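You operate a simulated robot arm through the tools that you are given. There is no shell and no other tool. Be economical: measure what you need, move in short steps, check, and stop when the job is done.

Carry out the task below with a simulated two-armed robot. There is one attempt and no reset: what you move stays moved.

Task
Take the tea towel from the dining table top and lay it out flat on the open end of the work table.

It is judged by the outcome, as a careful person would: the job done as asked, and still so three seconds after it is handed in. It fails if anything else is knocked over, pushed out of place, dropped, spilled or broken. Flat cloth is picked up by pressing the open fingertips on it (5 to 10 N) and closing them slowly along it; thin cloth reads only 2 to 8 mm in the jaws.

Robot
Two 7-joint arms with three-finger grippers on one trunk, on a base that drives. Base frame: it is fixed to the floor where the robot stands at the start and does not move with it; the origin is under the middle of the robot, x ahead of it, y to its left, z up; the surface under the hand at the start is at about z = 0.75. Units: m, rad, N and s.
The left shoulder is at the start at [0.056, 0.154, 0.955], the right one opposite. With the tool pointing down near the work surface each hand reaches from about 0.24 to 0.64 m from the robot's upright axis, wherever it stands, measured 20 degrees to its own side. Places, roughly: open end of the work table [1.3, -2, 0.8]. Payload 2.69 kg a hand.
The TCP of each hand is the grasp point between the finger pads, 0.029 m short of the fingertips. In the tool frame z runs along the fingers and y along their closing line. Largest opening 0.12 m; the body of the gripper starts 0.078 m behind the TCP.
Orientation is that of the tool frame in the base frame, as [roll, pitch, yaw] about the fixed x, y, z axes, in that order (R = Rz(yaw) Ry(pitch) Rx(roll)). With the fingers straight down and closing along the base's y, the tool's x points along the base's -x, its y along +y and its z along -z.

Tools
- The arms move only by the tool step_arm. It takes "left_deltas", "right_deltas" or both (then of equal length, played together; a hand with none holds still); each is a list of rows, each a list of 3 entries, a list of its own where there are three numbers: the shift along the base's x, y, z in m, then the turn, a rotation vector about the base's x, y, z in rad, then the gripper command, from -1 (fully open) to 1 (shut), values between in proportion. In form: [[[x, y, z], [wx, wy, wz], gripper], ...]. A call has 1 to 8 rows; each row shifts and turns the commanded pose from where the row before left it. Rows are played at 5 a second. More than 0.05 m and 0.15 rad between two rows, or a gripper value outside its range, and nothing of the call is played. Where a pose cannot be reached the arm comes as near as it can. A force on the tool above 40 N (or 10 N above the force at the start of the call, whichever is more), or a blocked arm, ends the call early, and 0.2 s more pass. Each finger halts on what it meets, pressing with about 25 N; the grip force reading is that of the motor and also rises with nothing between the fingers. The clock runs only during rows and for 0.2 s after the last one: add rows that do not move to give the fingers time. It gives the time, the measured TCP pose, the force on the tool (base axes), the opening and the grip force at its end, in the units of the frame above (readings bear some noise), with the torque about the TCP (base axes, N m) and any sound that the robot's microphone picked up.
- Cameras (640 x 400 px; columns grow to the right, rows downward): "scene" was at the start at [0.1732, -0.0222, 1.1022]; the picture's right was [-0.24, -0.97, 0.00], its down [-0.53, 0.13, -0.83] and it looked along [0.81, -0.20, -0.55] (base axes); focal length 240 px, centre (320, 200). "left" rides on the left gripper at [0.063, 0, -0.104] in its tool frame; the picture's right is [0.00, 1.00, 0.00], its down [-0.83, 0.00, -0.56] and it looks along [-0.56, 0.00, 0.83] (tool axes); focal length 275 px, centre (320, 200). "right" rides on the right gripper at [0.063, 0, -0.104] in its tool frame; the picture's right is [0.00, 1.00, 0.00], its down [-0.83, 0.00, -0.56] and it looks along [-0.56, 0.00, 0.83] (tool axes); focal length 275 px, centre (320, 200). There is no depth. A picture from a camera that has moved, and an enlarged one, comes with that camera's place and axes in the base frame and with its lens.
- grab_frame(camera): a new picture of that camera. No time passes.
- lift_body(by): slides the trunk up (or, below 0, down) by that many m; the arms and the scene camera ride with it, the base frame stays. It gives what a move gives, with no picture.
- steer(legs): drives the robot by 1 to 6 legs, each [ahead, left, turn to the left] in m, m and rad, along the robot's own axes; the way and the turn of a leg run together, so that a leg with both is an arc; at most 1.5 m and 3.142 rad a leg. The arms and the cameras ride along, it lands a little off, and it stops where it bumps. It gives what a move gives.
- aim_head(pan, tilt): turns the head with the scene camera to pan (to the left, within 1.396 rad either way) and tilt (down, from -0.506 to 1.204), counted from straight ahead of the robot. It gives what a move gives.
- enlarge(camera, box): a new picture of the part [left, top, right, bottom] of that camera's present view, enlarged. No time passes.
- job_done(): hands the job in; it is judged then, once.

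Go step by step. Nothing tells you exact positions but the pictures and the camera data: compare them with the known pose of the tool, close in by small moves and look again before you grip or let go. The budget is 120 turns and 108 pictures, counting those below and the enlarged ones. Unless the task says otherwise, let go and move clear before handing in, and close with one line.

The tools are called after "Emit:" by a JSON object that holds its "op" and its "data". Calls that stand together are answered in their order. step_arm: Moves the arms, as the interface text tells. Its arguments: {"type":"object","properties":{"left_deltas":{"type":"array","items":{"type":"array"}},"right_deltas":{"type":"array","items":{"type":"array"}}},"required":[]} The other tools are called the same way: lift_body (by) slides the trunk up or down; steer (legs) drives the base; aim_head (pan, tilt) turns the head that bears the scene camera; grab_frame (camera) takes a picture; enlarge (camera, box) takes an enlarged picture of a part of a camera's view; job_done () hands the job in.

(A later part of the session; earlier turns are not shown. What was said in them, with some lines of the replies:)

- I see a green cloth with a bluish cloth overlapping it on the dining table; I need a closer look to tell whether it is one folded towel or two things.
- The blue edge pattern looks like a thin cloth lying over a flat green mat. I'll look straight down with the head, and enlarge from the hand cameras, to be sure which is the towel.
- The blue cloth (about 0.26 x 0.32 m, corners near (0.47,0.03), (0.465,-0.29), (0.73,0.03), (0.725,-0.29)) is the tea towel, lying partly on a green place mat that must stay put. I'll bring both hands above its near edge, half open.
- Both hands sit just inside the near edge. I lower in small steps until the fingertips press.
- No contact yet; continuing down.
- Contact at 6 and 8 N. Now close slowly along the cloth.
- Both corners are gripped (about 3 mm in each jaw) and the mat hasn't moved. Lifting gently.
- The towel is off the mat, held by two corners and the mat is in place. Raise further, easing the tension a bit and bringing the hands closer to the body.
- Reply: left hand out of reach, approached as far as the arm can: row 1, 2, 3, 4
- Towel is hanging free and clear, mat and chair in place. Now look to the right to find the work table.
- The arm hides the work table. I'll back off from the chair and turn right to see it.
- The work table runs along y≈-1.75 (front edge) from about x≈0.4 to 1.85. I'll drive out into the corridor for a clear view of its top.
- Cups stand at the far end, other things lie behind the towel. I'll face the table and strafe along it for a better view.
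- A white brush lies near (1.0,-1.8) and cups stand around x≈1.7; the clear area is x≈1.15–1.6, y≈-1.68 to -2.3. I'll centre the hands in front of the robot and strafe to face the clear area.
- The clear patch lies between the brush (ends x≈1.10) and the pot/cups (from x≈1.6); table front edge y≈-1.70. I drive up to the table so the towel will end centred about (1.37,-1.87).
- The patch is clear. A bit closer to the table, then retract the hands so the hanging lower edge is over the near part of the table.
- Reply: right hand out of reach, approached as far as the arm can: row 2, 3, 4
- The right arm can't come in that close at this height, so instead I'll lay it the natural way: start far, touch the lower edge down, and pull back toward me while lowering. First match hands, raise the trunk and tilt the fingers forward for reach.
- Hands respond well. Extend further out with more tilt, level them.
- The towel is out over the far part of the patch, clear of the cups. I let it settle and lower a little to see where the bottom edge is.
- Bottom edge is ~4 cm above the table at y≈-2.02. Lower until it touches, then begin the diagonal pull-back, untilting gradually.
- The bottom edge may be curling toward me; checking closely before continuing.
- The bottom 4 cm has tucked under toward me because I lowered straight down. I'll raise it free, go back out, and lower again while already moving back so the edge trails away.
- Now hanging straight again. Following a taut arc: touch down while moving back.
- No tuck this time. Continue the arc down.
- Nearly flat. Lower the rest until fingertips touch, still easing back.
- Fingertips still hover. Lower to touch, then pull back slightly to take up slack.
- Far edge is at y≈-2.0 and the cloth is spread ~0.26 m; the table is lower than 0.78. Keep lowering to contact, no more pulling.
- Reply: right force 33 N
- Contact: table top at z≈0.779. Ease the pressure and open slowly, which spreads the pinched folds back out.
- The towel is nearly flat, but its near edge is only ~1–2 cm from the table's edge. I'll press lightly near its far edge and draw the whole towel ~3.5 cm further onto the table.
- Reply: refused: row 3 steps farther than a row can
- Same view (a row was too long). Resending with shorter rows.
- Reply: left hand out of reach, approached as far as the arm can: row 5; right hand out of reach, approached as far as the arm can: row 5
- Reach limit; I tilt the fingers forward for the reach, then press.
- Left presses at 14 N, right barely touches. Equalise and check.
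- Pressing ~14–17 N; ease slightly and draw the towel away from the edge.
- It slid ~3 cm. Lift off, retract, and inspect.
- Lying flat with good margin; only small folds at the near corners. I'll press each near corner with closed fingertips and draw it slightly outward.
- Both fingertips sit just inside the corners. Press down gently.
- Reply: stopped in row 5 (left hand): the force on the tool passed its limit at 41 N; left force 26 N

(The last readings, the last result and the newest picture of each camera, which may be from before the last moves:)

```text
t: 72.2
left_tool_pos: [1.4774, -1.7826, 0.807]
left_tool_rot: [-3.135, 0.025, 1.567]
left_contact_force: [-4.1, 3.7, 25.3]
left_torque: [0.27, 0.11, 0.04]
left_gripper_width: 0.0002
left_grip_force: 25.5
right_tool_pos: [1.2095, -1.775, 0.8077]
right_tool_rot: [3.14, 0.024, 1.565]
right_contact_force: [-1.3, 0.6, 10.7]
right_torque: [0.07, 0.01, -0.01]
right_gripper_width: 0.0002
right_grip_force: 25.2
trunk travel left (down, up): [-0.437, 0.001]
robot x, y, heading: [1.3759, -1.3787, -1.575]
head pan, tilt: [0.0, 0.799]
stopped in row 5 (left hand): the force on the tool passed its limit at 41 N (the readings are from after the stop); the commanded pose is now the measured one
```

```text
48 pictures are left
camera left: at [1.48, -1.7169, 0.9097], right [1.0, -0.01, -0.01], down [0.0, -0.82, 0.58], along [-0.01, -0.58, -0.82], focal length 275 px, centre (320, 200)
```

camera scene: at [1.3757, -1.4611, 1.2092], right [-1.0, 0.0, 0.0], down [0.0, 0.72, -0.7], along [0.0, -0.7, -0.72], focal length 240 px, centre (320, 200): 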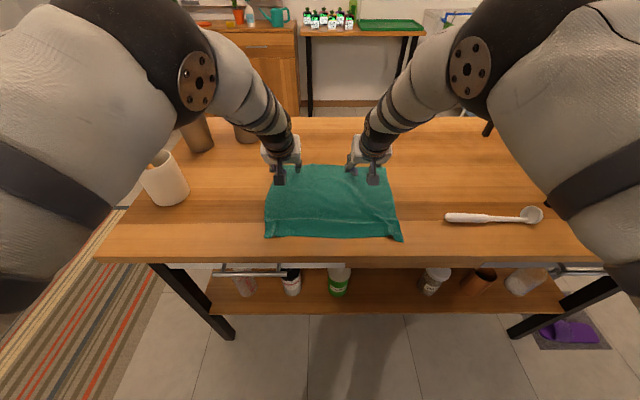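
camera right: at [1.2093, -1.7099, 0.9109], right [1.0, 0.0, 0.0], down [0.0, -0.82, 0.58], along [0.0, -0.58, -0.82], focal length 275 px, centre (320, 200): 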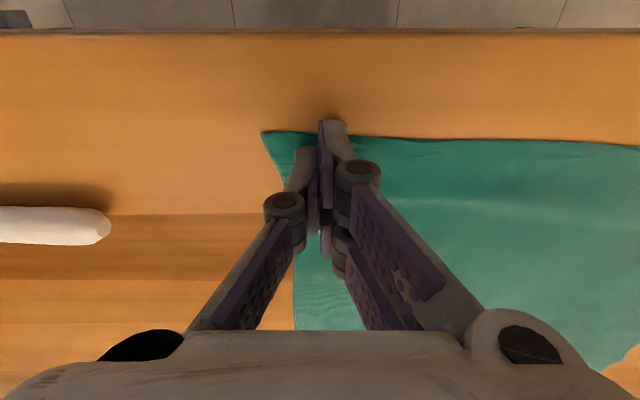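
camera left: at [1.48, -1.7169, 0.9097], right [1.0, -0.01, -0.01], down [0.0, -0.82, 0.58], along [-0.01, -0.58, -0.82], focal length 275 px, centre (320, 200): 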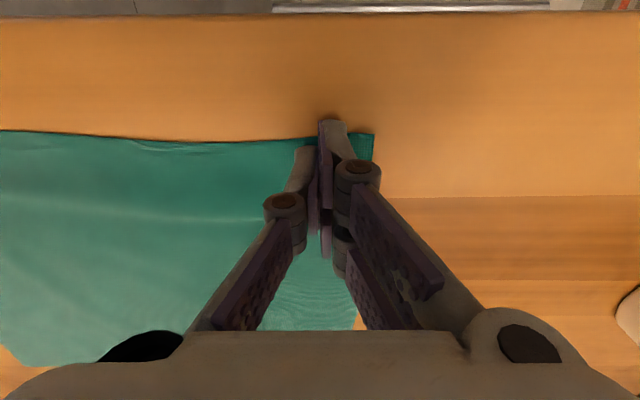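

The corner folds came out. Lift off, move clear outward and inspect.

Emit:
{"op": "step_arm", "data": {"left_deltas": [[[0, 0, 0.01], [0, 0, 0], 1], [[0, 0, 0.04], [0, 0, 0], 1], [[0.01, 0, 0.04], [0, 0, 0], 1], [[0.03, 0, 0.03], [0, 0, 0], 1], [[0.03, 0, 0.03], [0, 0, 0], 1], [[0.03, 0, 0.02], [0, 0, 0], 1]], "right_deltas": [[[0, 0, 0.01], [0, 0, 0], 1], [[0, 0, 0.04], [0, 0, 0], 1], [[-0.01, 0, 0.04], [0, 0, 0], 1], [[-0.03, 0, 0.03], [0, 0, 0], 1], [[-0.03, 0, 0.03], [0, 0, 0], 1], [[-0.03, 0, 0.02], [0, 0, 0], 1]]}}

Emit:
{"op": "enlarge", "data": {"camera": "scene", "box": [220, 140, 440, 280]}}

Emit:
{"op": "grab_frame", "data": {"camera": "scene"}}

```text
t: 73.6
left_tool_pos: [1.5801, -1.7847, 0.9739]
left_tool_rot: [-3.137, 0.017, 1.568]
left_contact_force: [0.2, 0.6, -0.7]
left_torque: [-0.06, 0.05, 0.02]
left_gripper_width: 0.0
left_grip_force: 25.1
right_tool_pos: [1.1062, -1.7774, 0.9767]
right_tool_rot: [3.14, 0.019, 1.566]
right_contact_force: [-0.7, 1.0, -0.9]
right_torque: [-0.01, -0.03, 0.0]
right_gripper_width: 0.0
right_grip_force: 24.4
trunk travel left (down, up): [-0.437, 0.001]
robot x, y, heading: [1.3749, -1.3769, -1.577]
head pan, tilt: [0.0, 0.799]
```

```text
2.86 times, centred on (330, 210) of scene
camera zoom: at [1.3757, -1.4607, 1.2094], right [-1.0, 0.0, 0.0], down [0.0, 0.72, -0.7], along [0.0, -0.7, -0.72], focal length 685 px, centre (291, 171)
```

zoom: 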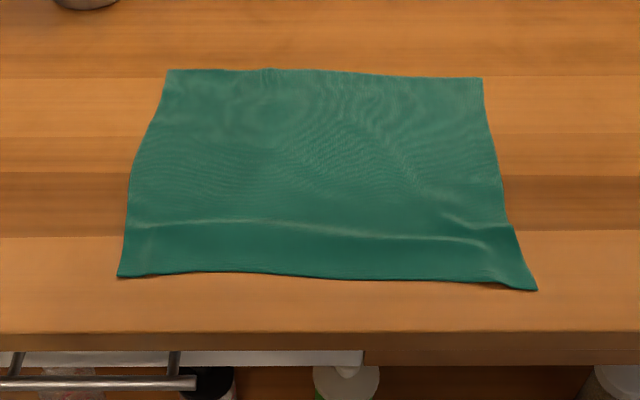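

```text
46 pictures are left
camera scene: at [1.3757, -1.4607, 1.2094], right [-1.0, 0.0, 0.0], down [0.0, 0.72, -0.7], along [0.0, -0.7, -0.72], focal length 240 px, centre (320, 200)
```

scene: 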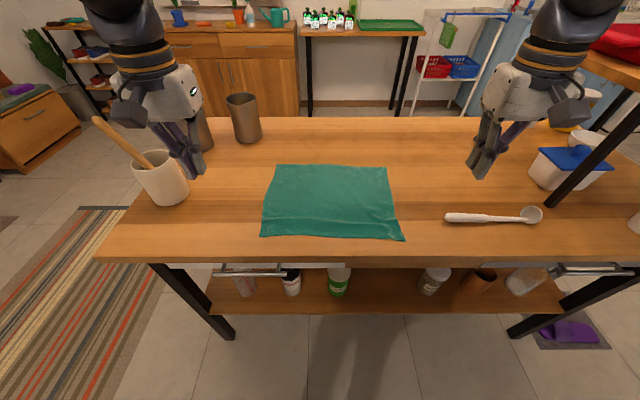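

The towel lies flat and fully spread on the open end of the work table. Nothing else has moved, and both hands are clear.

Emit:
{"op": "job_done", "data": {}}

```text
The job is handed in.
```

The tea towel is spread flat on the open end of the work table, with only a few slight creases. The place mat and everything on the work table are where they were.
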